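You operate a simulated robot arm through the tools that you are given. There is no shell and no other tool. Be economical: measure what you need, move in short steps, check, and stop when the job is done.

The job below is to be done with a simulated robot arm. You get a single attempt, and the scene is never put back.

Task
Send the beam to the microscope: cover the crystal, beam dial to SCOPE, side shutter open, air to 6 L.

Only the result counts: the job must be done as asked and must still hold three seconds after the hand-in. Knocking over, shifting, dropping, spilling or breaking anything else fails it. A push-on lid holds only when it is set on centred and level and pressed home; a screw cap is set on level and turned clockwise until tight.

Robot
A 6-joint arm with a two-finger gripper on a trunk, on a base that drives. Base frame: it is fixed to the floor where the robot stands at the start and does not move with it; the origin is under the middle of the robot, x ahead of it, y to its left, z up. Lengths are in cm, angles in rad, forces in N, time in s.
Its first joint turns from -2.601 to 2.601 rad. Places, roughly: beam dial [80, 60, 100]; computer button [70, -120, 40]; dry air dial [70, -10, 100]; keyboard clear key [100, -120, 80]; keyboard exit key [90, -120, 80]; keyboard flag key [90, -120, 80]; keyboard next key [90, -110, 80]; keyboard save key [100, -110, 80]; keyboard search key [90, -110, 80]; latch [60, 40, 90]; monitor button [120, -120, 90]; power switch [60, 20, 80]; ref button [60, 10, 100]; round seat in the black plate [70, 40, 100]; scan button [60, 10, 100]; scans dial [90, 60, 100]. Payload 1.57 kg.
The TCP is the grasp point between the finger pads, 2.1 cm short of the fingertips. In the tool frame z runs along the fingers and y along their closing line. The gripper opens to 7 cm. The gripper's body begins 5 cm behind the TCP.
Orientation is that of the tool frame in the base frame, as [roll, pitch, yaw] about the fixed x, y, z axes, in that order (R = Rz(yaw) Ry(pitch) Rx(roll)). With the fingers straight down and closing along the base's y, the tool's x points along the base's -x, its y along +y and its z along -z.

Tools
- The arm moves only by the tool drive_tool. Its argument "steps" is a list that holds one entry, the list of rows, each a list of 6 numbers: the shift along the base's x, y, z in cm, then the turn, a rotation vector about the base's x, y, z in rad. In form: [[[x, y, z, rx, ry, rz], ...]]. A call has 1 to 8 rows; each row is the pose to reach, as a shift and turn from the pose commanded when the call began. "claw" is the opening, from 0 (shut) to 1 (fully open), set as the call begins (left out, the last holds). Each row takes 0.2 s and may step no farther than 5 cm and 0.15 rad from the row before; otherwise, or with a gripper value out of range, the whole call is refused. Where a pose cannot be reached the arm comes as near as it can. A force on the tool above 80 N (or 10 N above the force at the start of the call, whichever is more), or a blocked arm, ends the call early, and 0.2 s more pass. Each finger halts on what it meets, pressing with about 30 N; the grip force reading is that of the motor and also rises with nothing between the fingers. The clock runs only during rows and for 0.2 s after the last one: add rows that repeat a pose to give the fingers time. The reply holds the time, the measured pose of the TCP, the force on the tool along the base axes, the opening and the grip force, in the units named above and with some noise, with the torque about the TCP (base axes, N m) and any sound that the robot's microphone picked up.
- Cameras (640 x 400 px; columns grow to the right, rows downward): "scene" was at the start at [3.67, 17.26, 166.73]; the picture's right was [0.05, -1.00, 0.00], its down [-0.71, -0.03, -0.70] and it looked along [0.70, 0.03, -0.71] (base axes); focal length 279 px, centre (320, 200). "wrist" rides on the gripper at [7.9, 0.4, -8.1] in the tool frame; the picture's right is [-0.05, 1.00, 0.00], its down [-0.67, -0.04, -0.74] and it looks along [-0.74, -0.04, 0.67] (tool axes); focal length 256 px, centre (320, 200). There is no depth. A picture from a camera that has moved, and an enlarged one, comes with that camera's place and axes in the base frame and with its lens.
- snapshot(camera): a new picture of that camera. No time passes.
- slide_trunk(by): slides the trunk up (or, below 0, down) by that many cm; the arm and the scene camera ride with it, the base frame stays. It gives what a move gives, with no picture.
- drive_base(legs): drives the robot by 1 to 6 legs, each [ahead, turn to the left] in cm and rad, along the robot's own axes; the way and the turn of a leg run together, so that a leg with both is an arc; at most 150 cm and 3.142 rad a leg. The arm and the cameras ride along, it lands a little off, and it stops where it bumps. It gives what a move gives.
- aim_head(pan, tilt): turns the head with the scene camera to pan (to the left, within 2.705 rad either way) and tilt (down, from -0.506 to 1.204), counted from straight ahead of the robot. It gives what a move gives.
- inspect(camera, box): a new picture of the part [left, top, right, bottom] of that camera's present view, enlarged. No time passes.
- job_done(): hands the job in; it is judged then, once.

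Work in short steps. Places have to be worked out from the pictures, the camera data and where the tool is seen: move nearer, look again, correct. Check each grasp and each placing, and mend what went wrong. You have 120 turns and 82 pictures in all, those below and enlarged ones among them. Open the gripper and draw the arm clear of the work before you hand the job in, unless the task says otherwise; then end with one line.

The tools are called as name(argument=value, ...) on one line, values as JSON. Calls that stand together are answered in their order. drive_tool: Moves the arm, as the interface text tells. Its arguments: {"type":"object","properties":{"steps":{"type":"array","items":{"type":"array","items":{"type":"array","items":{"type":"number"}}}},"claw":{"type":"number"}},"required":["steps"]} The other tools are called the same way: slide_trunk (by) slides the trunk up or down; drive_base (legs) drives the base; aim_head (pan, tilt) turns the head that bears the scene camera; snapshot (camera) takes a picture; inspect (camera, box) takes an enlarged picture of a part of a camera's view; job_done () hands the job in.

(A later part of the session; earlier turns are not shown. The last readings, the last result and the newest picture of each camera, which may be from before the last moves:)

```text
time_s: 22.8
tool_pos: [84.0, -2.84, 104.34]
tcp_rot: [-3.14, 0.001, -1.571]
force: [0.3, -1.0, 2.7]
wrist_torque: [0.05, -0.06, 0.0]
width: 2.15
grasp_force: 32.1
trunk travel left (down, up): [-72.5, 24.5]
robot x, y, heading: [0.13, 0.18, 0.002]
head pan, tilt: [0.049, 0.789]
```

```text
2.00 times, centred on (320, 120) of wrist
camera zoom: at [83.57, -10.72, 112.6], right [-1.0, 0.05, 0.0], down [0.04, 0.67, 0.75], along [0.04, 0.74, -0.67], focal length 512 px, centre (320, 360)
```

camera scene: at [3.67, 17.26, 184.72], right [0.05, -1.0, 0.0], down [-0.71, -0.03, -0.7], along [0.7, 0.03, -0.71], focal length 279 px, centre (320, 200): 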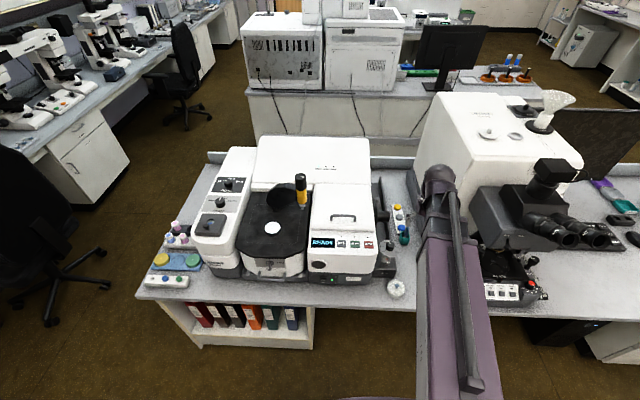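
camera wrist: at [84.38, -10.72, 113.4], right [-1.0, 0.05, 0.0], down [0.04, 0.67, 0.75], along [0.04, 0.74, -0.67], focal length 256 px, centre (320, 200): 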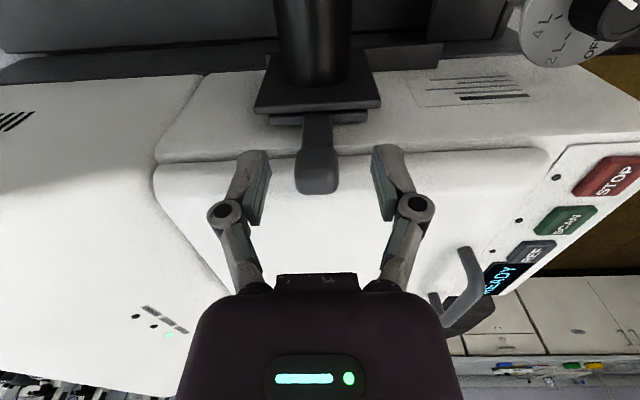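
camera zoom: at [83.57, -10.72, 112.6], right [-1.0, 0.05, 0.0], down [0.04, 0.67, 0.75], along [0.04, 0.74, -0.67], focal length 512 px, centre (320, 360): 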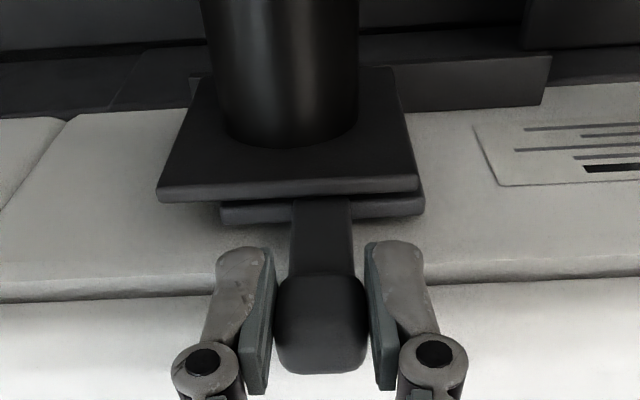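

The handle carries a plate that slides along x on a rail reaching toward -x: a sliding shutter. I slide it on until it stops.

drive_tool(steps=[[[-1, 0, 0, 0, 0, 0], [-2, 0, 0, 0, 0, 0], [-3, 0, 0, 0, 0, 0], [-3.8, 0, 0, 0, 0, 0], [-4.6, 0, 0, 0, 0, 0], [-5.4, 0, 0, 0, 0, 0], [-6.2, 0, 0, 0, 0, 0], [-7, 0, 0, 0, 0, 0]]])

inspect(camera="wrist", box=[160, 0, 480, 220])

```text
time_s: 24.6
tool_pos: [78.02, -2.81, 103.92]
tcp_rot: [-3.128, 0.001, -1.573]
force: [63.7, 0.4, 6.1]
wrist_torque: [0.04, -0.74, -0.14]
width: 3.43
grasp_force: 32.1
trunk travel left (down, up): [-72.5, 24.5]
robot x, y, heading: [0.14, 0.03, -0.0]
head pan, tilt: [0.049, 0.789]
```

```text
1.82 times, centred on (320, 110) of wrist
camera zoom: at [77.61, -10.71, 112.14], right [-1.0, 0.05, -0.01], down [0.02, 0.67, 0.75], along [0.05, 0.74, -0.67], focal length 465 px, centre (320, 364)
```

zoom: 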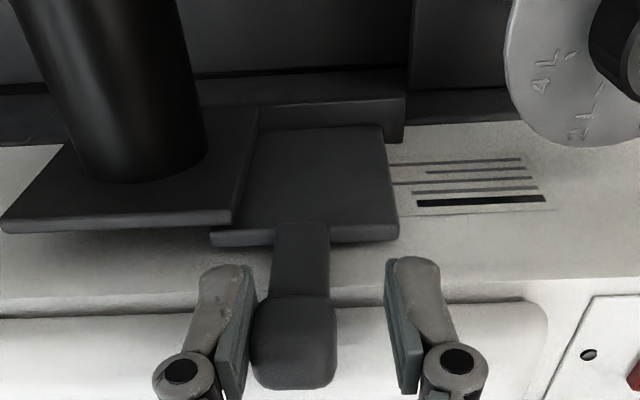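

The slider hit its end stop (63 N), plate fully clear of the tube. I open the claw to release.

drive_tool(steps=[[[0, 0, 0, 0, 0, 0], [0, 0, 0, 0, 0, 0], [0, 0, 0, 0, 0, 0]]], claw=0.85)

```text
time_s: 25.4
tool_pos: [76.98, -2.75, 104.35]
tcp_rot: [3.14, 0.001, -1.57]
force: [4.4, 0.1, -0.1]
wrist_torque: [-0.05, -0.04, 0.05]
width: 6.26
grasp_force: 2.7
trunk travel left (down, up): [-72.5, 24.5]
robot x, y, heading: [-0.03, 0.07, -0.002]
head pan, tilt: [0.049, 0.789]
```

Released with light contact only; I raise the trunk and check.

slide_trunk(by=10)

inspect(camera="wrist", box=[160, 0, 480, 200])

```text
time_s: 26.7
tool_pos: [77.0, -2.7, 114.34]
tcp_rot: [-3.142, 0.002, -1.571]
force: [-0.1, 0.8, 1.0]
wrist_torque: [0.02, 0.0, -0.01]
width: 5.94
grasp_force: 0.1
trunk travel left (down, up): [-82.5, 14.5]
robot x, y, heading: [-0.06, 0.01, -0.001]
head pan, tilt: [0.049, 0.789]
```

```text
2.00 times, centred on (320, 100) of wrist
camera zoom: at [76.62, -10.72, 122.59], right [-1.0, 0.05, 0.0], down [0.04, 0.67, 0.75], along [0.04, 0.74, -0.67], focal length 512 px, centre (320, 400)
```

zoom: 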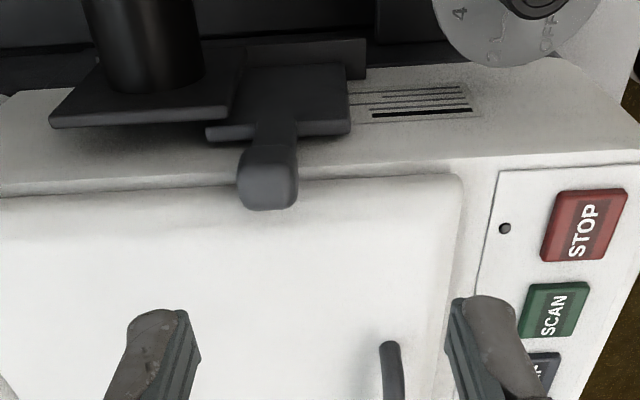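

Shutter is open and stays. I retract the arm, turn the tool back, and move toward the middle for views of crystal and lids.

drive_tool(steps=[[[-2, 2, 0, 0, 0, -0.15], [-4, 4, 0, 0, 0, -0.3], [-6, 6, 0, 0, 0, -0.45], [-8, 8, 0, 0, 0, -0.6], [-10, 10, 0, 0, 0, -0.75], [-12, 13, 0, 0, 0, -0.9], [-14, 16, 0, 0, 0, -1.05], [-15, 20, 0, 0, 0, -1.2]]])

drive_tool(steps=[[[0, 4, 0, 0, 0, -0.15], [0, 8, 0, 0, 0, -0.3], [0, 12, 0, 0, 0, -0.37]]], claw=1)

snapshot(camera="wrist")

snapshot(camera="scene")

```text
time_s: 28.5
tool_pos: [61.94, 17.26, 114.44]
tcp_rot: [-3.142, -0.001, -2.772]
force: [-0.3, -0.8, -0.2]
wrist_torque: [-0.05, -0.02, 0.03]
width: 5.97
grasp_force: 0.0
trunk travel left (down, up): [-82.5, 14.5]
robot x, y, heading: [-0.24, 0.18, -0.003]
head pan, tilt: [0.049, 0.789]
```

```text
time_s: 29.3
tool_pos: [62.03, 29.25, 114.35]
tcp_rot: [-3.14, 0.003, 3.141]
force: [0.1, 0.2, 0.7]
wrist_torque: [-0.01, 0.0, -0.02]
width: 7.0
grasp_force: 0.1
trunk travel left (down, up): [-82.5, 14.5]
robot x, y, heading: [0.02, 0.13, -0.002]
head pan, tilt: [0.049, 0.789]
```

```text
36 pictures are left
camera wrist: at [54.13, 29.72, 122.57], right [0.05, 1.0, 0.0], down [0.67, -0.04, 0.75], along [0.74, -0.04, -0.67], focal length 256 px, centre (320, 200)
```

wrist: 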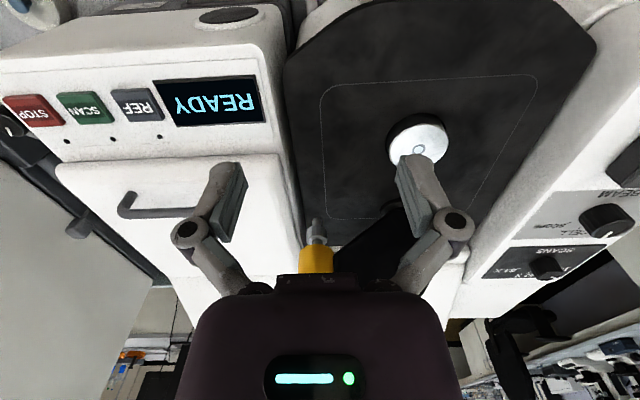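

```text
35 pictures are left
camera scene: at [3.68, 17.37, 181.12], right [0.05, -1.0, 0.0], down [-0.71, -0.04, -0.7], along [0.7, 0.03, -0.71], focal length 279 px, centre (320, 200)
```

scene: 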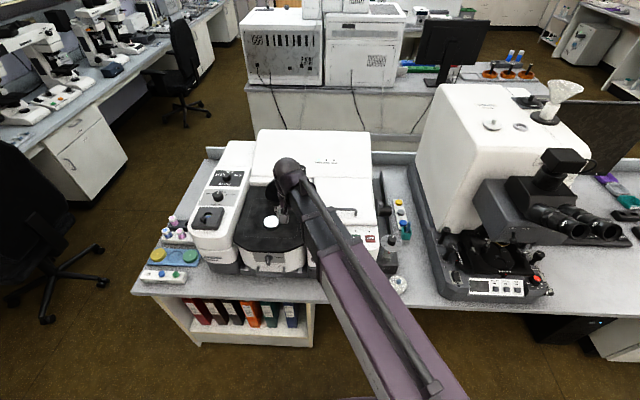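

I enlarge the crystal in the wrist view and the lid tray in the scene view.

inspect(camera="wrist", box=[370, 90, 470, 180])

inspect(camera="scene", box=[130, 170, 290, 290])

```text
4.44 times, centred on (420, 135) of wrist
camera zoom: at [54.13, 29.72, 122.57], right [0.05, 1.0, 0.0], down [0.67, -0.04, 0.75], along [0.74, -0.04, -0.67], focal length 1138 px, centre (-124, 489)
```

zoom: 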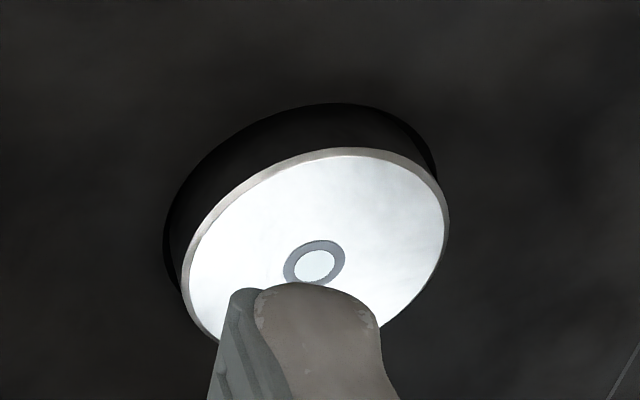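

```text
3.33 times, centred on (210, 230) of scene
camera zoom: at [3.68, 17.37, 181.12], right [0.05, -1.0, 0.0], down [-0.71, -0.04, -0.7], along [0.7, 0.03, -0.71], focal length 930 px, centre (687, 100)
```

zoom: 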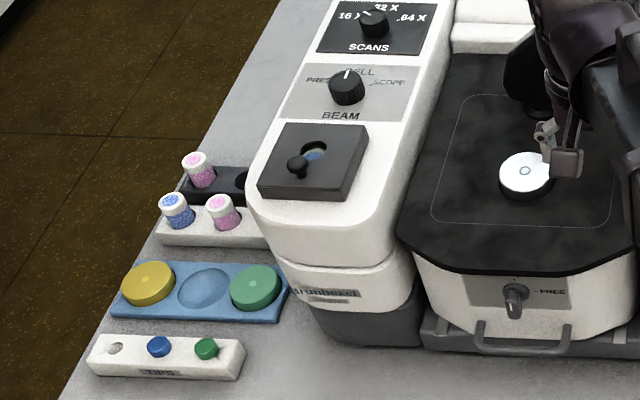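

The lids lie near y≈76 (green) and 90 (yellow), out of reach from here. I shift the base ~44 cm to the left by an S-shaped reverse-and-forward manoeuvre.

drive_base(legs=[[-25, -0.9], [-25, 0.9], [25, 0.9], [25, -0.9]])

snapshot(camera="scene")

```text
time_s: 43.3
tool_pos: [61.61, 72.34, 114.27]
tcp_rot: [-3.141, -0.001, -3.13]
force: [0.7, 0.0, -0.4]
wrist_torque: [-0.01, 0.01, 0.01]
width: 7.01
grasp_force: 0.0
trunk travel left (down, up): [-82.5, 14.5]
robot x, y, heading: [-0.46, 42.79, 0.016]
head pan, tilt: [0.049, 0.789]
```

```text
32 pictures are left
camera scene: at [3.35, 60.02, 181.13], right [0.07, -1.0, 0.0], down [-0.71, -0.05, -0.7], along [0.7, 0.05, -0.71], focal length 279 px, centre (320, 200)
```

scene: 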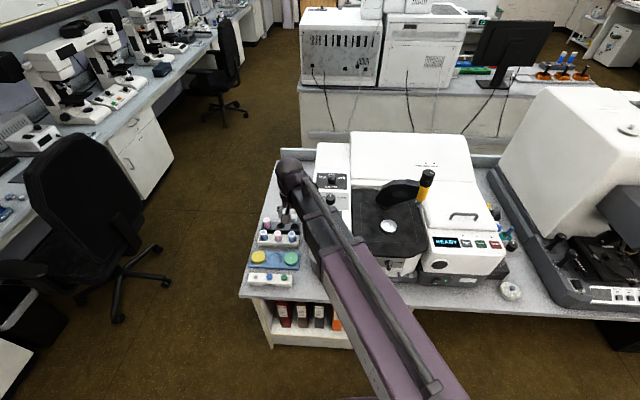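

The base landed well. I enlarge the lids and the crystal from here.

inspect(camera="scene", box=[240, 210, 320, 290])

inspect(camera="scene", box=[310, 160, 430, 260])

snapshot(camera="wrist")

```text
5.00 times, centred on (280, 250) of scene
camera zoom: at [3.35, 60.02, 181.13], right [0.07, -1.0, 0.0], down [-0.71, -0.05, -0.7], along [0.7, 0.05, -0.71], focal length 1395 px, centre (520, -50)
```

zoom: 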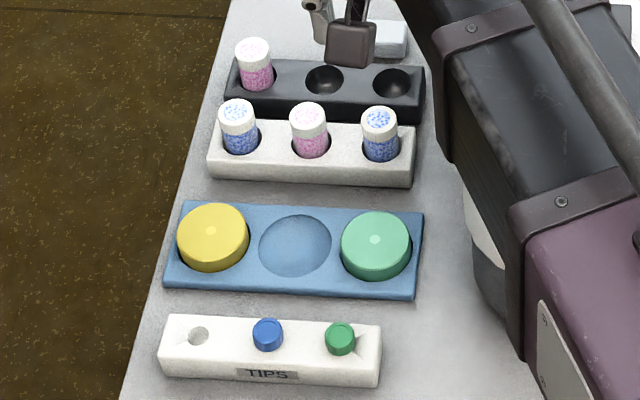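

```text
4.00 times, centred on (370, 210) of scene
camera zoom: at [3.35, 60.02, 181.13], right [0.07, -1.0, 0.0], down [-0.71, -0.05, -0.7], along [0.7, 0.05, -0.71], focal length 1116 px, centre (120, 160)
```

zoom: 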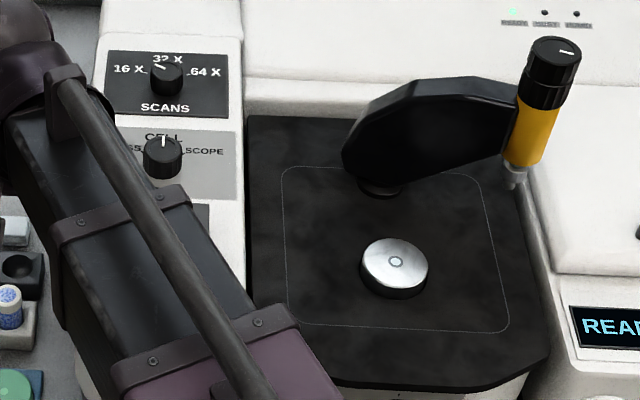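

```text
29 pictures are left
camera wrist: at [53.67, 72.62, 122.53], right [0.04, 1.0, 0.0], down [0.67, -0.03, 0.75], along [0.74, -0.03, -0.67], focal length 256 px, centre (320, 200)
```

wrist: 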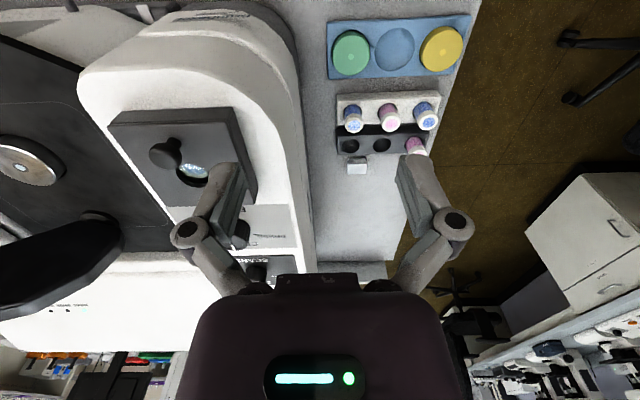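

Crystal centre triangulates to (70.8, 39.1, 101), puck ≈6.2 cm wide; the lids are near (69, 77) green and (68, 90) yellow at z≈78. I move over the lids and lower to look closely.

drive_tool(steps=[[[0, 4, 0, 0, 0, 0], [0, 8, 0, 0, 0, 0], [0, 10, 0, 0, 0, 0]]])

slide_trunk(by=-18)

snapshot(camera="wrist")

```text
time_s: 44.1
tool_pos: [61.61, 82.32, 114.41]
tcp_rot: [3.141, 0.001, -3.13]
force: [-0.1, 0.0, -0.1]
wrist_torque: [-0.02, 0.04, -0.01]
width: 6.99
grasp_force: 0.0
trunk travel left (down, up): [-82.5, 14.5]
robot x, y, heading: [-0.01, 42.93, 0.015]
head pan, tilt: [0.049, 0.789]
```

```text
time_s: 46.1
tool_pos: [61.46, 82.34, 96.37]
tcp_rot: [3.142, 0.002, -3.13]
force: [-0.6, 0.7, -0.1]
wrist_torque: [-0.01, 0.02, 0.01]
width: 7.01
grasp_force: 0.1
trunk travel left (down, up): [-64.5, 32.5]
robot x, y, heading: [-0.4, 42.49, 0.017]
head pan, tilt: [0.049, 0.789]
```

```text
28 pictures are left
camera wrist: at [53.6, 82.63, 104.6], right [0.04, 1.0, 0.0], down [0.67, -0.03, 0.75], along [0.75, -0.03, -0.67], focal length 256 px, centre (320, 200)
```

wrist: 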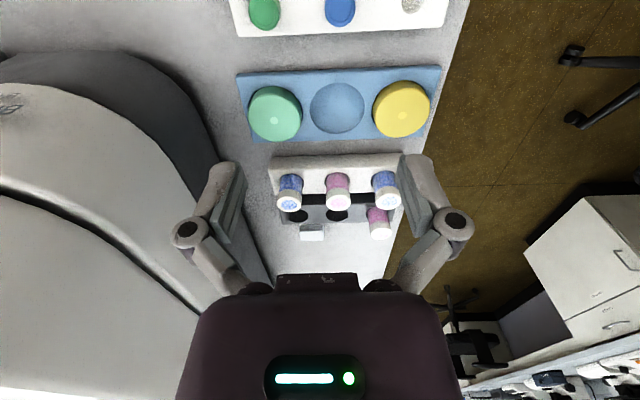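

I enlarge the lids.

inspect(camera="wrist", box=[230, 55, 450, 155])

```text
2.91 times, centred on (340, 105) of wrist
camera zoom: at [53.6, 82.63, 104.6], right [0.04, 1.0, 0.0], down [0.67, -0.03, 0.75], along [0.75, -0.03, -0.67], focal length 745 px, centre (262, 476)
```

zoom: 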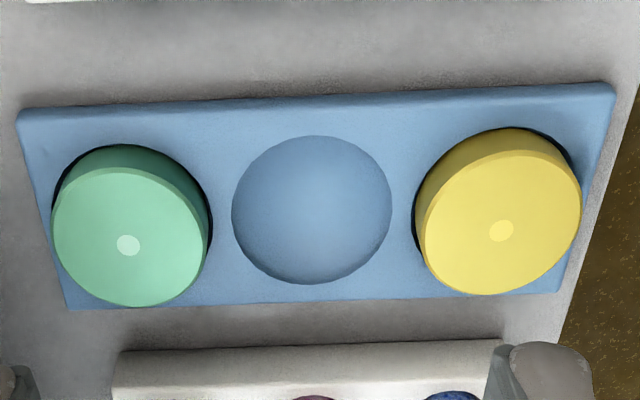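

The yellow/green discs match the silver puck in size (likely swap pucks), so they can't cap it. The white round piece with the blue knob at the right front of the bench looks like the real cover; I enlarge it.

inspect(camera="scene", box=[470, 210, 550, 310])

inspect(camera="scene", box=[360, 170, 440, 290])

```text
4.00 times, centred on (510, 260) of scene
camera zoom: at [3.14, 60.04, 163.13], right [0.07, -1.0, 0.0], down [-0.71, -0.05, -0.7], along [0.7, 0.05, -0.71], focal length 1116 px, centre (-440, -40)
```

zoom: 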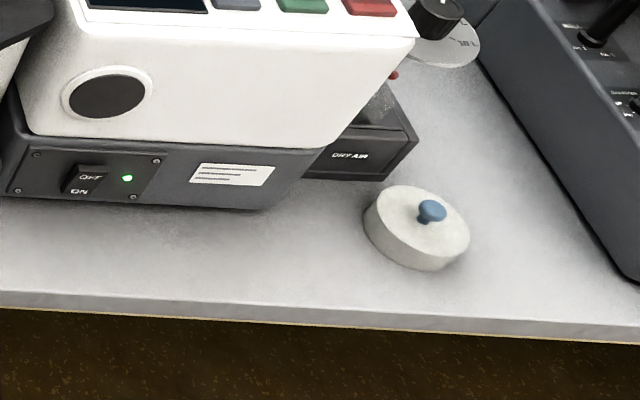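

```text
3.33 times, centred on (400, 230) of scene
camera zoom: at [3.14, 60.04, 163.13], right [0.07, -1.0, 0.0], down [-0.71, -0.05, -0.7], along [0.7, 0.05, -0.71], focal length 930 px, centre (53, 100)
```

zoom: 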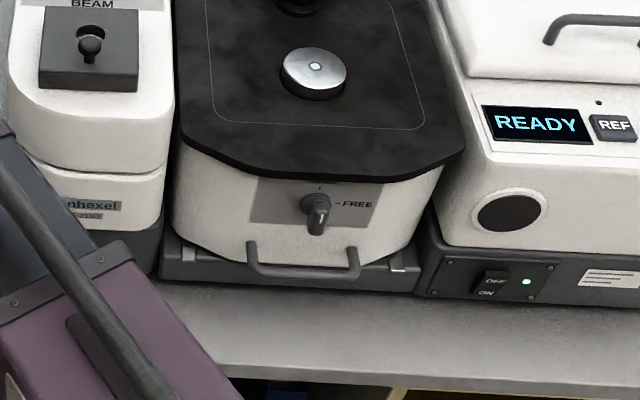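

That is the cover: a white lid with a blue knob (the latch LOCK/FREE confirms the discs are swap pucks). While here, I do the beam dial first: knob top at about (80.8, 61.3, 104). Raise and move above it.

slide_trunk(by=18)

drive_tool(steps=[[[3, -3, 0, 0, 0, 0], [6, -6, 0, 0, 0, 0], [9, -9, 0, 0, 0, 0], [12, -12, 0, 0, 0, 0], [15, -15, 0, 0, 0, 0], [17, -18, 0, 0, 0, 0], [19, -21, 0, 0, 0, 0]]], claw=0.7)

snapshot(camera="wrist")

```text
time_s: 48.1
tool_pos: [61.53, 82.37, 114.43]
tcp_rot: [-3.14, 0.002, -3.129]
force: [0.9, -0.2, -0.7]
wrist_torque: [0.0, -0.03, 0.04]
width: 6.99
grasp_force: 0.0
trunk travel left (down, up): [-82.5, 14.5]
robot x, y, heading: [0.01, 42.72, 0.016]
head pan, tilt: [0.049, 0.789]
```

```text
time_s: 49.7
tool_pos: [80.69, 61.35, 114.44]
tcp_rot: [3.141, 0.002, -3.128]
force: [0.6, -1.3, -0.5]
wrist_torque: [-0.02, 0.0, 0.01]
width: 4.9
grasp_force: 0.0
trunk travel left (down, up): [-82.5, 14.5]
robot x, y, heading: [-0.16, 42.26, 0.018]
head pan, tilt: [0.049, 0.789]
```

```text
24 pictures are left
camera wrist: at [72.82, 61.62, 122.56], right [0.04, 1.0, 0.0], down [0.67, -0.03, 0.75], along [0.74, -0.03, -0.67], focal length 256 px, centre (320, 200)
```

wrist: 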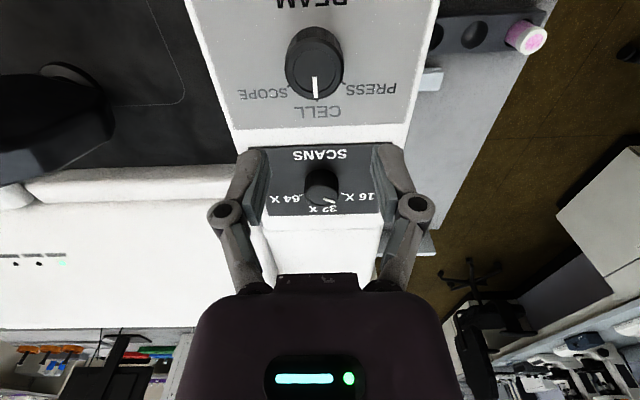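

I enlarge the beam dial to read the tick angle.

inspect(camera="wrist", box=[230, 0, 410, 125])

```text
3.20 times, centred on (320, 62) of wrist
camera zoom: at [72.82, 61.62, 122.56], right [0.04, 1.0, 0.0], down [0.67, -0.03, 0.75], along [0.74, -0.03, -0.67], focal length 819 px, centre (320, 640)
```

zoom: 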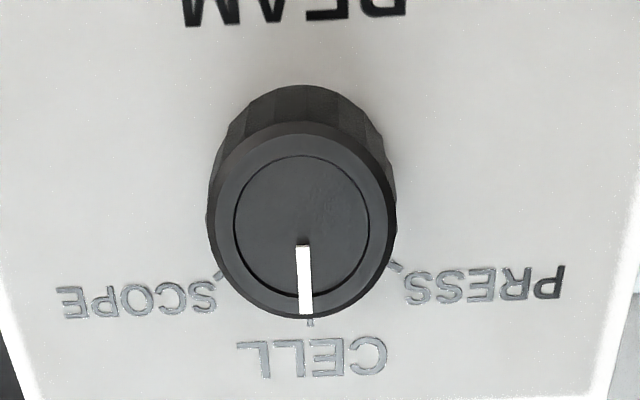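

The ticks seem about 55–60° either side of CELL. I centre over the knob (≈80.1, 61.0) and descend to grip.

drive_tool(steps=[[[-0.4, -0.35, 0, 0, 0, 0]]])

slide_trunk(by=-6.5)

snapshot(camera="wrist")

```text
time_s: 50.1
tool_pos: [80.24, 60.91, 114.38]
tcp_rot: [3.141, 0.002, -3.129]
force: [0.5, 0.6, -0.2]
wrist_torque: [0.01, 0.0, 0.01]
width: 4.89
grasp_force: 0.0
trunk travel left (down, up): [-82.5, 14.5]
robot x, y, heading: [-0.09, 42.95, 0.016]
head pan, tilt: [0.049, 0.789]
```

```text
time_s: 51.1
tool_pos: [80.27, 60.96, 107.94]
tcp_rot: [-3.142, 0.002, -3.129]
force: [0.6, 1.2, 0.7]
wrist_torque: [-0.03, 0.01, 0.02]
width: 4.89
grasp_force: 0.0
trunk travel left (down, up): [-76.0, 21.0]
robot x, y, heading: [0.19, 42.84, 0.021]
head pan, tilt: [0.049, 0.789]
```

```text
22 pictures are left
camera wrist: at [72.26, 61.32, 116.1], right [0.04, 1.0, 0.0], down [0.67, -0.03, 0.75], along [0.75, -0.03, -0.67], focal length 256 px, centre (320, 200)
```

wrist: 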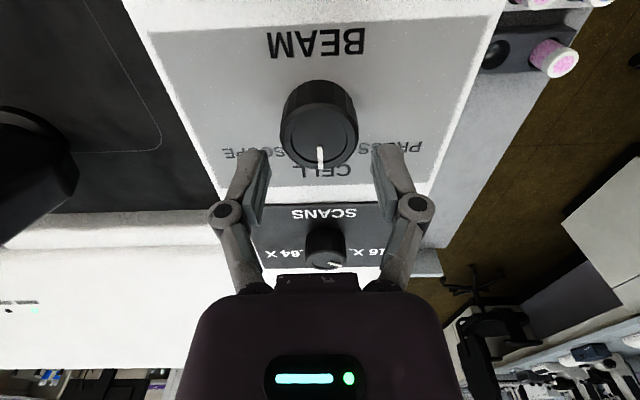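

The knob is about 4 cm wide, top near z 104.7. I open wider, lower the fingers around it, and close.

drive_tool(steps=[[[-0.15, 0.05, 0, 0, 0, 0], [-0.15, 0.05, 0, 0, 0, 0]]], claw=0.9)

slide_trunk(by=-3.4)

drive_tool(steps=[[[0, 0, 0, 0, 0, 0], [0, 0, 0, 0, 0, 0], [0, 0, 0, 0, 0, 0]]], claw=0)

```text
time_s: 51.8
tool_pos: [80.0, 61.09, 107.92]
tcp_rot: [-3.14, 0.003, -3.128]
force: [-0.5, 0.0, 0.3]
wrist_torque: [0.02, 0.0, 0.0]
width: 6.29
grasp_force: 0.2
trunk travel left (down, up): [-76.0, 21.0]
robot x, y, heading: [-0.41, 42.98, 0.013]
head pan, tilt: [0.049, 0.789]
```

```text
time_s: 52.5
tool_pos: [79.95, 61.04, 104.59]
tcp_rot: [-3.141, 0.002, -3.128]
force: [1.1, 0.4, 10.1]
wrist_torque: [-0.02, 0.03, -0.04]
width: 6.49
grasp_force: 1.5
trunk travel left (down, up): [-72.6, 24.4]
robot x, y, heading: [-0.25, 43.0, 0.018]
head pan, tilt: [0.049, 0.789]
```

```text
time_s: 53.3
tool_pos: [79.71, 60.95, 104.89]
tcp_rot: [3.142, 0.007, -3.13]
force: [18.6, -0.8, 66.3]
wrist_torque: [-0.15, -0.01, 0.22]
width: 5.82
grasp_force: 31.8
trunk travel left (down, up): [-72.6, 24.4]
robot x, y, heading: [-0.54, 42.84, 0.019]
head pan, tilt: [0.049, 0.789]
```

The fingertips are bearing on the panel (66 N up). I raise a little so they can close freely.

slide_trunk(by=1.0)

drive_tool(steps=[[[0, 0, 0, 0, 0, 0], [0, 0, 0, 0, 0, 0]]], claw=0)

```text
time_s: 53.9
tool_pos: [79.67, 61.03, 105.41]
tcp_rot: [3.141, -0.005, -3.129]
force: [-12.2, -4.0, -7.0]
wrist_torque: [0.04, 0.69, -0.01]
width: 3.74
grasp_force: 31.7
trunk travel left (down, up): [-73.6, 23.4]
robot x, y, heading: [-0.25, 42.74, 0.013]
head pan, tilt: [0.049, 0.789]
```

```text
time_s: 54.5
tool_pos: [79.91, 61.02, 105.5]
tcp_rot: [3.141, 0.003, -3.129]
force: [-19.4, -5.2, -16.2]
wrist_torque: [-0.08, 0.22, -0.03]
width: 3.7
grasp_force: 31.7
trunk travel left (down, up): [-73.6, 23.4]
robot x, y, heading: [-0.39, 42.83, 0.016]
head pan, tilt: [0.049, 0.789]
```

Now gripped on the knob (3.7 cm). I turn clockwise about 57°.

drive_tool(steps=[[[0, 0, 0, 0, 0, -0.14], [0, 0, 0, 0, 0, -0.28], [0, 0, 0, 0, 0, -0.42], [0, 0, 0, 0, 0, -0.56], [0, 0, 0, 0, 0, -0.7], [0, 0, 0, 0, 0, -0.85], [0, 0, 0, 0, 0, -1.0]]])

inspect(camera="scene", box=[310, 160, 370, 220])

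```text
time_s: 56.1
tool_pos: [79.62, 60.52, 105.69]
tcp_rot: [-3.131, 0.002, 2.149]
force: [-36.1, -37.3, -23.8]
wrist_torque: [-0.5, 0.25, 0.25]
width: 3.72
grasp_force: 32.3
trunk travel left (down, up): [-73.6, 23.4]
robot x, y, heading: [-0.37, 42.87, 0.013]
head pan, tilt: [0.049, 0.789]
```

```text
6.67 times, centred on (340, 190) of scene
camera zoom: at [2.91, 59.59, 172.28], right [0.06, -1.0, 0.0], down [-0.71, -0.04, -0.71], along [0.7, 0.05, -0.71], focal length 1860 px, centre (187, 267)
```

zoom: 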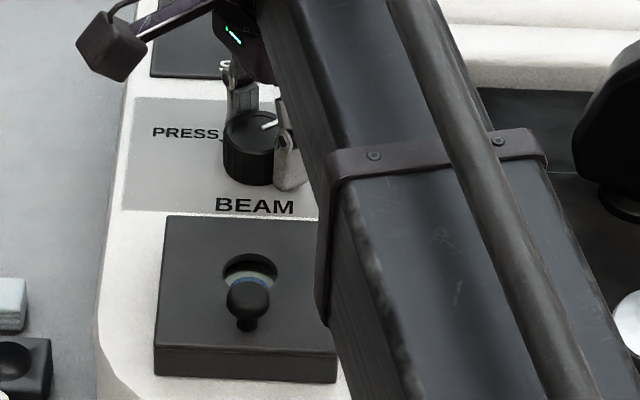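

The pointer now points toward SCOPE. I release, then raise for a check.

drive_tool(steps=[[[0, 0, 0, 0, 0, 0], [0, 0, 0, 0, 0, 0]]], claw=0.85)

slide_trunk(by=9)

snapshot(camera="wrist")

```text
time_s: 56.7
tool_pos: [80.15, 61.12, 105.42]
tcp_rot: [3.14, 0.001, 2.155]
force: [0.2, -0.3, -0.3]
wrist_torque: [-0.01, 0.01, -0.01]
width: 5.96
grasp_force: 0.0
trunk travel left (down, up): [-73.6, 23.4]
robot x, y, heading: [-0.32, 42.82, 0.017]
head pan, tilt: [0.049, 0.789]
```

```text
time_s: 58.0
tool_pos: [80.13, 61.06, 114.47]
tcp_rot: [-3.142, 0.005, 2.154]
force: [-0.5, -0.3, -0.4]
wrist_torque: [-0.01, 0.05, -0.03]
width: 5.94
grasp_force: 0.1
trunk travel left (down, up): [-82.6, 14.4]
robot x, y, heading: [-0.23, 42.55, 0.007]
head pan, tilt: [0.049, 0.789]
```

```text
20 pictures are left
camera wrist: at [76.05, 67.92, 122.68], right [0.86, 0.51, 0.0], down [0.34, -0.57, 0.75], along [0.38, -0.64, -0.67], focal length 256 px, centre (320, 200)
```

wrist: 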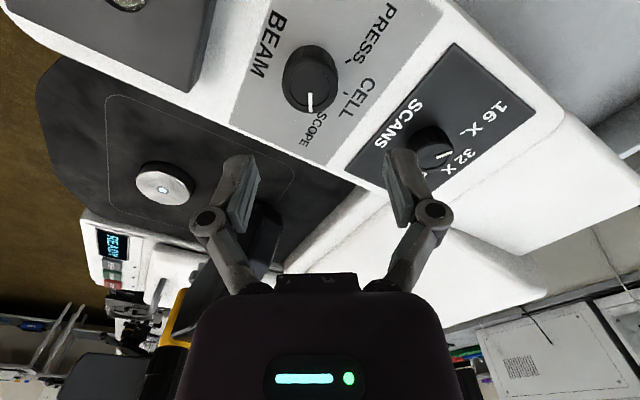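

I enlarge the beam dial.

inspect(camera="wrist", box=[250, 10, 410, 150])

```text
2.86 times, centred on (330, 80) of wrist
camera zoom: at [76.05, 67.92, 122.68], right [0.86, 0.51, 0.0], down [0.34, -0.57, 0.75], along [0.38, -0.64, -0.67], focal length 731 px, centre (291, 543)
```

zoom: 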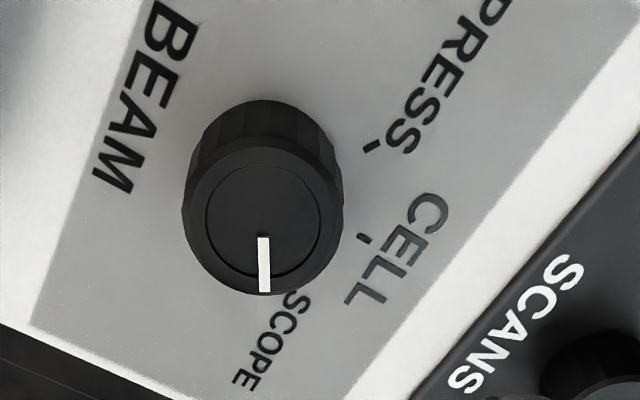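

The pointer lies on SCOPE by symmetry of the ticks. Now for the cover: its knob triangulates to (60.4, -11.2, ~79.5), reachable from here. I retract along the front and swing across to above it at z 114.

drive_tool(steps=[[[-3, -2, 0, 0, 0, 0.125], [-6, -4, 0, 0, 0, 0.25], [-9, -7, 0, 0, 0, 0.375], [-12, -10, 0, 0, 0, 0.5], [-15, -13, 0, 0, 0, 0.625], [-18, -16, 0, 0, 0, 0.75], [-20, -20, 0, 0, 0, 0.875], [-20, -24.5, 0, 0, 0, 0.98]]])

drive_tool(steps=[[[0, -4.8, 0, 0, 0, 0], [0, -9.6, 0, 0, 0, 0], [0, -14.4, 0, 0, 0, 0], [0, -19.2, 0, 0, 0, 0], [0, -24, 0, 0, 0, 0], [0, -28.8, 0, 0, 0, 0], [0, -33.6, 0, 0, 0, 0], [0, -38.4, 0, 0, 0, 0]]])

drive_tool(steps=[[[0, -4.8, 0, 0, 0, 0], [0, -9.2, 0, 0, 0, 0]]], claw=0.7)

snapshot(camera="wrist")

snapshot(camera="scene")

```text
time_s: 59.8
tool_pos: [60.05, 36.45, 114.51]
tcp_rot: [3.141, 0.002, 3.136]
force: [-0.2, -0.6, -0.1]
wrist_torque: [0.0, -0.01, 0.0]
width: 5.97
grasp_force: 0.0
trunk travel left (down, up): [-82.6, 14.4]
robot x, y, heading: [-0.13, 43.04, 0.019]
head pan, tilt: [0.049, 0.789]
```

```text
time_s: 61.6
tool_pos: [59.99, -2.11, 114.39]
tcp_rot: [-3.14, 0.002, 3.135]
force: [-0.5, 0.2, -0.6]
wrist_torque: [-0.01, -0.03, -0.01]
width: 5.94
grasp_force: 0.1
trunk travel left (down, up): [-82.6, 14.4]
robot x, y, heading: [-0.17, 42.95, 0.013]
head pan, tilt: [0.049, 0.789]
```

```text
time_s: 62.2
tool_pos: [60.02, -11.2, 114.44]
tcp_rot: [3.141, 0.0, 3.135]
force: [0.2, 0.1, -0.9]
wrist_torque: [0.02, -0.02, 0.01]
width: 4.89
grasp_force: 0.1
trunk travel left (down, up): [-82.6, 14.4]
robot x, y, heading: [-0.25, 42.36, 0.013]
head pan, tilt: [0.049, 0.789]
```

```text
18 pictures are left
camera wrist: at [52.2, -10.77, 122.68], right [0.06, 1.0, 0.0], down [0.66, -0.04, 0.75], along [0.74, -0.04, -0.67], focal length 256 px, centre (320, 200)
```

wrist: 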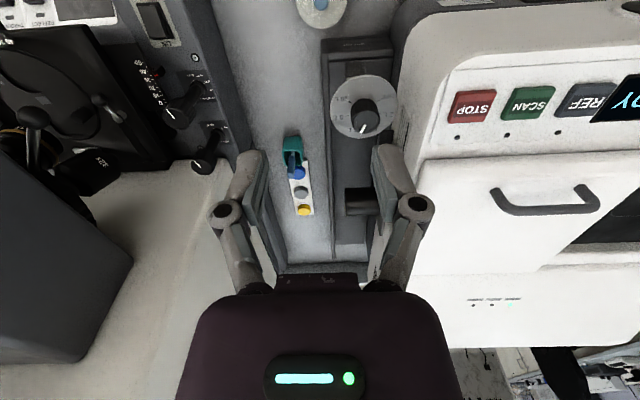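

```text
17 pictures are left
camera scene: at [3.13, 59.99, 181.23], right [0.07, -1.0, 0.0], down [-0.71, -0.05, -0.7], along [0.7, 0.05, -0.71], focal length 279 px, centre (320, 200)
```

scene: 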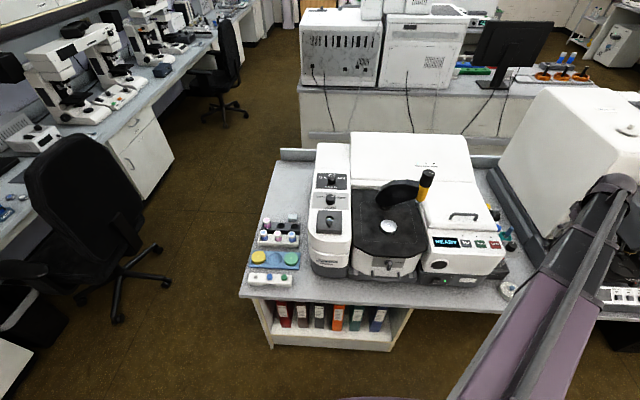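

The microscope's edge lies at y≈-29, so the wrist is clear. I descend 20 cm and look at the cover.

slide_trunk(by=-20)

snapshot(camera="wrist")

```text
time_s: 64.3
tool_pos: [60.02, -11.08, 94.52]
tcp_rot: [3.141, 0.001, 3.134]
force: [0.5, -0.1, -0.1]
wrist_torque: [0.0, -0.03, -0.02]
width: 4.92
grasp_force: 0.1
trunk travel left (down, up): [-62.6, 34.4]
robot x, y, heading: [-0.28, 42.42, 0.015]
head pan, tilt: [0.049, 0.789]
```

```text
16 pictures are left
camera wrist: at [52.19, -10.67, 102.7], right [0.06, 1.0, 0.0], down [0.66, -0.04, 0.75], along [0.74, -0.05, -0.67], focal length 256 px, centre (320, 200)
```

wrist: 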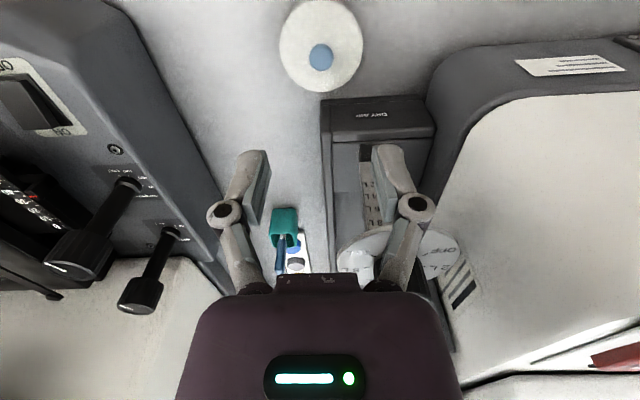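

Knob confirmed at (60.5, -11.2, ~79). I centre and descend to z≈84.

drive_tool(steps=[[[0.4, -0.1, 0, 0, 0, 0]]])

slide_trunk(by=-10.5)

snapshot(camera="wrist")

```text
time_s: 64.7
tool_pos: [60.41, -11.3, 94.47]
tcp_rot: [3.14, 0.004, 3.136]
force: [0.3, 0.0, -0.5]
wrist_torque: [0.02, 0.03, -0.01]
width: 4.9
grasp_force: 0.0
trunk travel left (down, up): [-62.6, 34.4]
robot x, y, heading: [-0.21, 42.78, 0.013]
head pan, tilt: [0.049, 0.789]
```

```text
time_s: 66.1
tool_pos: [60.46, -11.25, 84.03]
tcp_rot: [-3.141, 0.002, 3.136]
force: [0.5, 0.3, -0.8]
wrist_torque: [0.0, -0.01, 0.03]
width: 4.93
grasp_force: 0.1
trunk travel left (down, up): [-52.1, 44.9]
robot x, y, heading: [-0.48, 42.65, 0.017]
head pan, tilt: [0.049, 0.789]
```

```text
15 pictures are left
camera wrist: at [52.59, -10.76, 92.2], right [0.06, 1.0, 0.0], down [0.66, -0.04, 0.75], along [0.74, -0.05, -0.67], focal length 256 px, centre (320, 200)
```

wrist: 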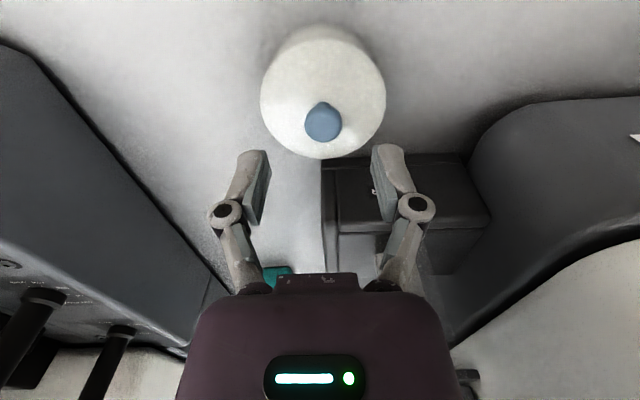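

Knob centred at (60.4, -11.2), top ≈79.7. I narrow the claw to ~3.4 cm first, descend to z≈80.6, watching force.

drive_tool(steps=[[[0, 0, 0, 0, 0, 0], [0, 0, 0, 0, 0, 0]]], claw=0.5)

slide_trunk(by=-3.2)

snapshot(camera="wrist")

```text
time_s: 66.7
tool_pos: [60.57, -11.16, 84.12]
tcp_rot: [3.141, 0.002, 3.133]
force: [0.5, 0.4, 0.0]
wrist_torque: [0.01, 0.02, -0.01]
width: 3.5
grasp_force: 0.0
trunk travel left (down, up): [-52.1, 44.9]
robot x, y, heading: [-0.35, 42.56, 0.018]
head pan, tilt: [0.049, 0.789]
```

```text
time_s: 67.5
tool_pos: [60.54, -11.18, 80.75]
tcp_rot: [-3.142, 0.001, 3.133]
force: [0.4, 0.1, -0.5]
wrist_torque: [-0.01, 0.03, 0.02]
width: 3.52
grasp_force: 0.0
trunk travel left (down, up): [-48.9, 48.1]
robot x, y, heading: [-0.62, 42.74, 0.014]
head pan, tilt: [0.049, 0.789]
```

```text
14 pictures are left
camera wrist: at [52.59, -10.76, 88.99], right [0.06, 1.0, 0.0], down [0.66, -0.04, 0.75], along [0.74, -0.05, -0.67], focal length 256 px, centre (320, 200)
```

wrist: 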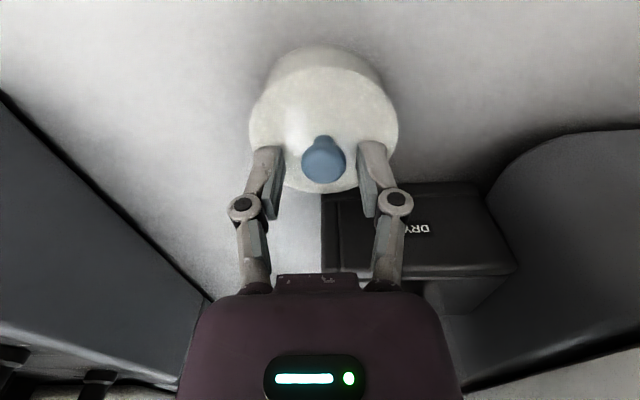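

The fingertips are about level with the knob head's top; I lower 0.9 cm more and close.

slide_trunk(by=-0.9)

drive_tool(steps=[[[0, 0.1, 0, 0, 0, 0], [0, 0.1, 0, 0, 0, 0], [0, 0.1, 0, 0, 0, 0]]], claw=0)

snapshot(camera="wrist")

```text
time_s: 68.0
tool_pos: [60.4, -11.13, 80.22]
tcp_rot: [-3.141, 0.003, 3.134]
force: [8.4, -5.2, 47.7]
wrist_torque: [-0.32, -0.1, 0.03]
width: 4.45
grasp_force: 19.2
trunk travel left (down, up): [-48.0, 49.0]
robot x, y, heading: [-0.03, 42.47, 0.01]
head pan, tilt: [0.049, 0.789]
```

```text
time_s: 68.5
tool_pos: [60.19, -10.95, 80.58]
tcp_rot: [-3.134, 0.009, 3.134]
force: [4.8, -1.9, 97.7]
wrist_torque: [0.41, 0.01, 0.08]
width: 1.88
grasp_force: 29.3
trunk travel left (down, up): [-48.0, 49.0]
robot x, y, heading: [-0.15, 43.0, 0.02]
head pan, tilt: [0.049, 0.789]
stopped in row 2: the force on the tool passed its limit at 87 N (the readings are from after the stop); the commanded pose is now the measured one
```

```text
13 pictures are left
camera wrist: at [52.29, -10.46, 88.71], right [0.06, 1.0, -0.01], down [0.66, -0.03, 0.75], along [0.75, -0.05, -0.66], focal length 256 px, centre (320, 200)
```

wrist: 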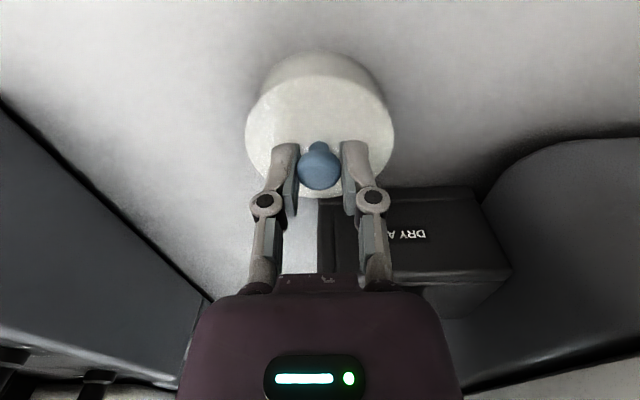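

The fingers hold the knob (1.88 cm) but press on the lid's top. I ease up 0.7 cm.

slide_trunk(by=0.7)

drive_tool(steps=[[[0, 0, 0, 0, 0, 0], [0, 0, 0, 0, 0, 0]]])

```text
time_s: 69.0
tool_pos: [60.41, -11.21, 80.6]
tcp_rot: [-3.138, 0.004, 3.134]
force: [-3.4, 3.1, 12.6]
wrist_torque: [0.09, 0.0, 0.02]
width: 1.76
grasp_force: 29.8
trunk travel left (down, up): [-48.7, 48.3]
robot x, y, heading: [-0.01, 42.62, 0.018]
head pan, tilt: [0.049, 0.789]
```

```text
time_s: 69.7
tool_pos: [60.44, -11.21, 80.55]
tcp_rot: [-3.137, 0.003, 3.134]
force: [-1.1, 0.0, 4.6]
wrist_torque: [0.07, 0.07, -0.02]
width: 1.76
grasp_force: 30.5
trunk travel left (down, up): [-48.7, 48.3]
robot x, y, heading: [-0.52, 42.36, 0.018]
head pan, tilt: [0.049, 0.789]
```

Force nearly nil and the grip holds. I lift 3 cm and check.

slide_trunk(by=3)

snapshot(camera="wrist")

```text
time_s: 70.4
tool_pos: [60.62, -11.1, 83.64]
tcp_rot: [-3.138, 0.003, 3.134]
force: [0.4, -0.2, -0.1]
wrist_torque: [-0.03, 0.01, 0.02]
width: 1.81
grasp_force: 29.4
trunk travel left (down, up): [-51.7, 45.3]
robot x, y, heading: [-0.21, 42.78, 0.019]
head pan, tilt: [0.049, 0.789]
```

```text
12 pictures are left
camera wrist: at [52.66, -10.76, 91.77], right [0.06, 1.0, 0.0], down [0.66, -0.04, 0.75], along [0.75, -0.05, -0.66], focal length 256 px, centre (320, 200)
```

wrist: 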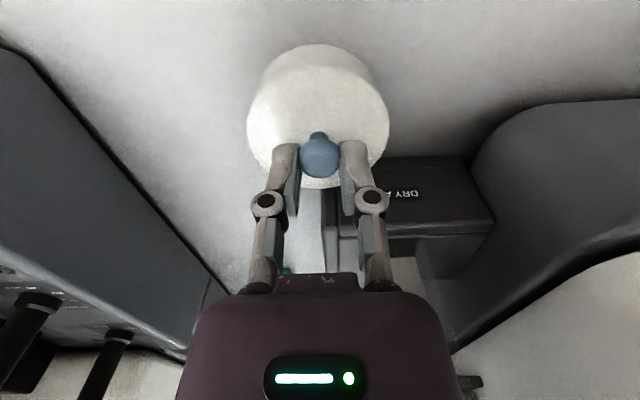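

The cover is held, level; its centre sits about 0.5 cm toward -x from the TCP. I pull slightly back from the dial and raise.

drive_tool(steps=[[[-1.5, 0, 0, 0, 0, 0], [-3, 0, 0, 0, 0, 0]]])

slide_trunk(by=32)

drive_tool(steps=[[[0, 3.5, 0, 0, 0, 0], [0, 7.5, 0, 0, 0, 0], [0, 12, 0, 0, 0, 0], [0, 16.5, 0, 0, 0, 0], [0, 21, 0, 0, 0, 0], [0, 25.5, 0, 0, 0, 0], [0, 30, 0, 0, 0, 0], [0, 34, 0, 0, 0, 0]]])

drive_tool(steps=[[[1, 3, 0, 0, 0, 0], [3, 7, 0, 0, 0, 0], [5, 11, 0, 0, 0, 0], [7, 14, 0, 0, 0, 0], [8.5, 16.2, 0, 0, 0, 0], [8.5, 16.2, 0, 0, 0, 0]]])

snapshot(camera="wrist")

inspect(camera="scene", box=[340, 130, 460, 250])

```text
time_s: 71.0
tool_pos: [57.6, -11.22, 83.6]
tcp_rot: [-3.138, 0.003, 3.135]
force: [-0.3, 0.4, 0.2]
wrist_torque: [0.01, -0.02, -0.01]
width: 1.77
grasp_force: 29.7
trunk travel left (down, up): [-51.7, 45.3]
robot x, y, heading: [-0.08, 42.82, 0.016]
head pan, tilt: [0.049, 0.789]
```

```text
time_s: 74.2
tool_pos: [57.46, -11.2, 115.57]
tcp_rot: [-3.14, 0.002, 3.134]
force: [0.9, 0.1, -0.1]
wrist_torque: [-0.01, -0.04, 0.01]
width: 1.78
grasp_force: 29.7
trunk travel left (down, up): [-83.7, 13.3]
robot x, y, heading: [0.08, 42.72, 0.015]
head pan, tilt: [0.049, 0.789]
```

```text
time_s: 76.0
tool_pos: [57.53, 22.85, 115.54]
tcp_rot: [-3.138, 0.005, 3.133]
force: [-0.1, -0.4, 0.3]
wrist_torque: [-0.02, 0.03, -0.02]
width: 1.78
grasp_force: 30.1
trunk travel left (down, up): [-83.7, 13.3]
robot x, y, heading: [-0.01, 42.47, 0.014]
head pan, tilt: [0.049, 0.789]
```

```text
time_s: 77.4
tool_pos: [66.12, 39.02, 115.56]
tcp_rot: [-3.14, 0.004, 3.133]
force: [0.8, 0.0, -0.4]
wrist_torque: [-0.01, -0.02, 0.01]
width: 1.78
grasp_force: 30.1
trunk travel left (down, up): [-83.7, 13.3]
robot x, y, heading: [-0.33, 42.26, 0.014]
head pan, tilt: [0.049, 0.789]
```

```text
11 pictures are left
camera wrist: at [58.14, 39.53, 123.78], right [0.06, 1.0, 0.0], down [0.66, -0.04, 0.75], along [0.75, -0.05, -0.66], focal length 256 px, centre (320, 200)
```

wrist: 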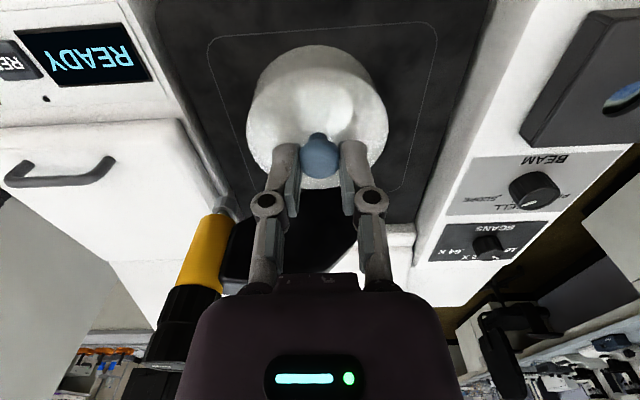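

```text
3.33 times, centred on (400, 190) of scene
camera zoom: at [3.14, 60.01, 182.33], right [0.07, -1.0, 0.0], down [-0.71, -0.05, -0.7], along [0.7, 0.05, -0.71], focal length 930 px, centre (53, 233)
```

zoom: 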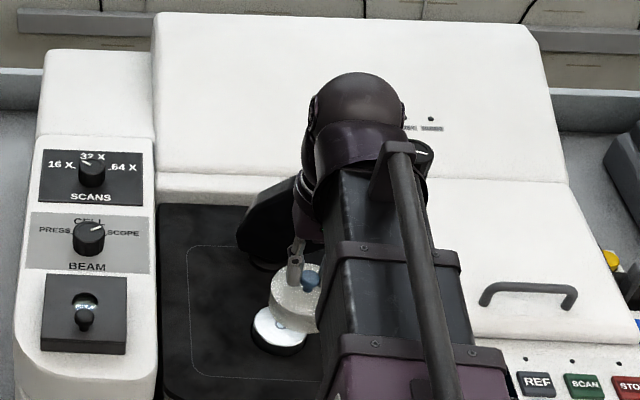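

The beam dial reads SCOPE. The press barrel stands at about (74.4, 29.8), z 109–122, close to where my forearm would descend; approaching from further left gives more room. I retract and shift the base ~35 cm left with the same manoeuvre.

drive_tool(steps=[[[-3, 0, 0, 0, 0, 0], [-6, 0, 0, 0, 0, 0]]])

drive_base(legs=[[-20, -0.9], [-20, 0.9], [20, 0.9], [20, -0.9]])

```text
time_s: 78.0
tool_pos: [59.86, 38.91, 115.58]
tcp_rot: [-3.141, 0.003, 3.135]
force: [-0.3, 0.4, -0.6]
wrist_torque: [0.01, -0.03, -0.01]
width: 1.77
grasp_force: 30.2
trunk travel left (down, up): [-83.7, 13.3]
robot x, y, heading: [-0.4, 42.6, 0.015]
head pan, tilt: [0.049, 0.789]
```

```text
time_s: 83.2
tool_pos: [24.33, 17.03, 115.64]
tcp_rot: [-3.136, 0.004, 2.503]
force: [0.1, -0.2, -0.5]
wrist_torque: [-0.04, 0.04, 0.01]
width: 1.75
grasp_force: 30.2
trunk travel left (down, up): [-83.7, 13.3]
robot x, y, heading: [-23.41, 53.68, -0.707]
head pan, tilt: [0.049, 0.789]
stopped in leg 2: the robot was blocked; the commanded pose is now the measured one
```

Something behind blocked it. I instead go forward a little, turn left in place, drive, and turn back; the arm stays clear in front.

drive_base(legs=[[5, 0], [0, 1.407], [25, 0], [0, -0.7]])

```text
time_s: 93.8
tool_pos: [59.67, 71.1, 115.64]
tcp_rot: [-3.14, 0.003, -3.058]
force: [-0.3, 0.2, -0.3]
wrist_torque: [0.03, 0.04, 0.02]
width: 1.77
grasp_force: 29.9
trunk travel left (down, up): [-83.7, 13.3]
robot x, y, heading: [-0.88, 67.54, 0.016]
head pan, tilt: [0.049, 0.789]
```

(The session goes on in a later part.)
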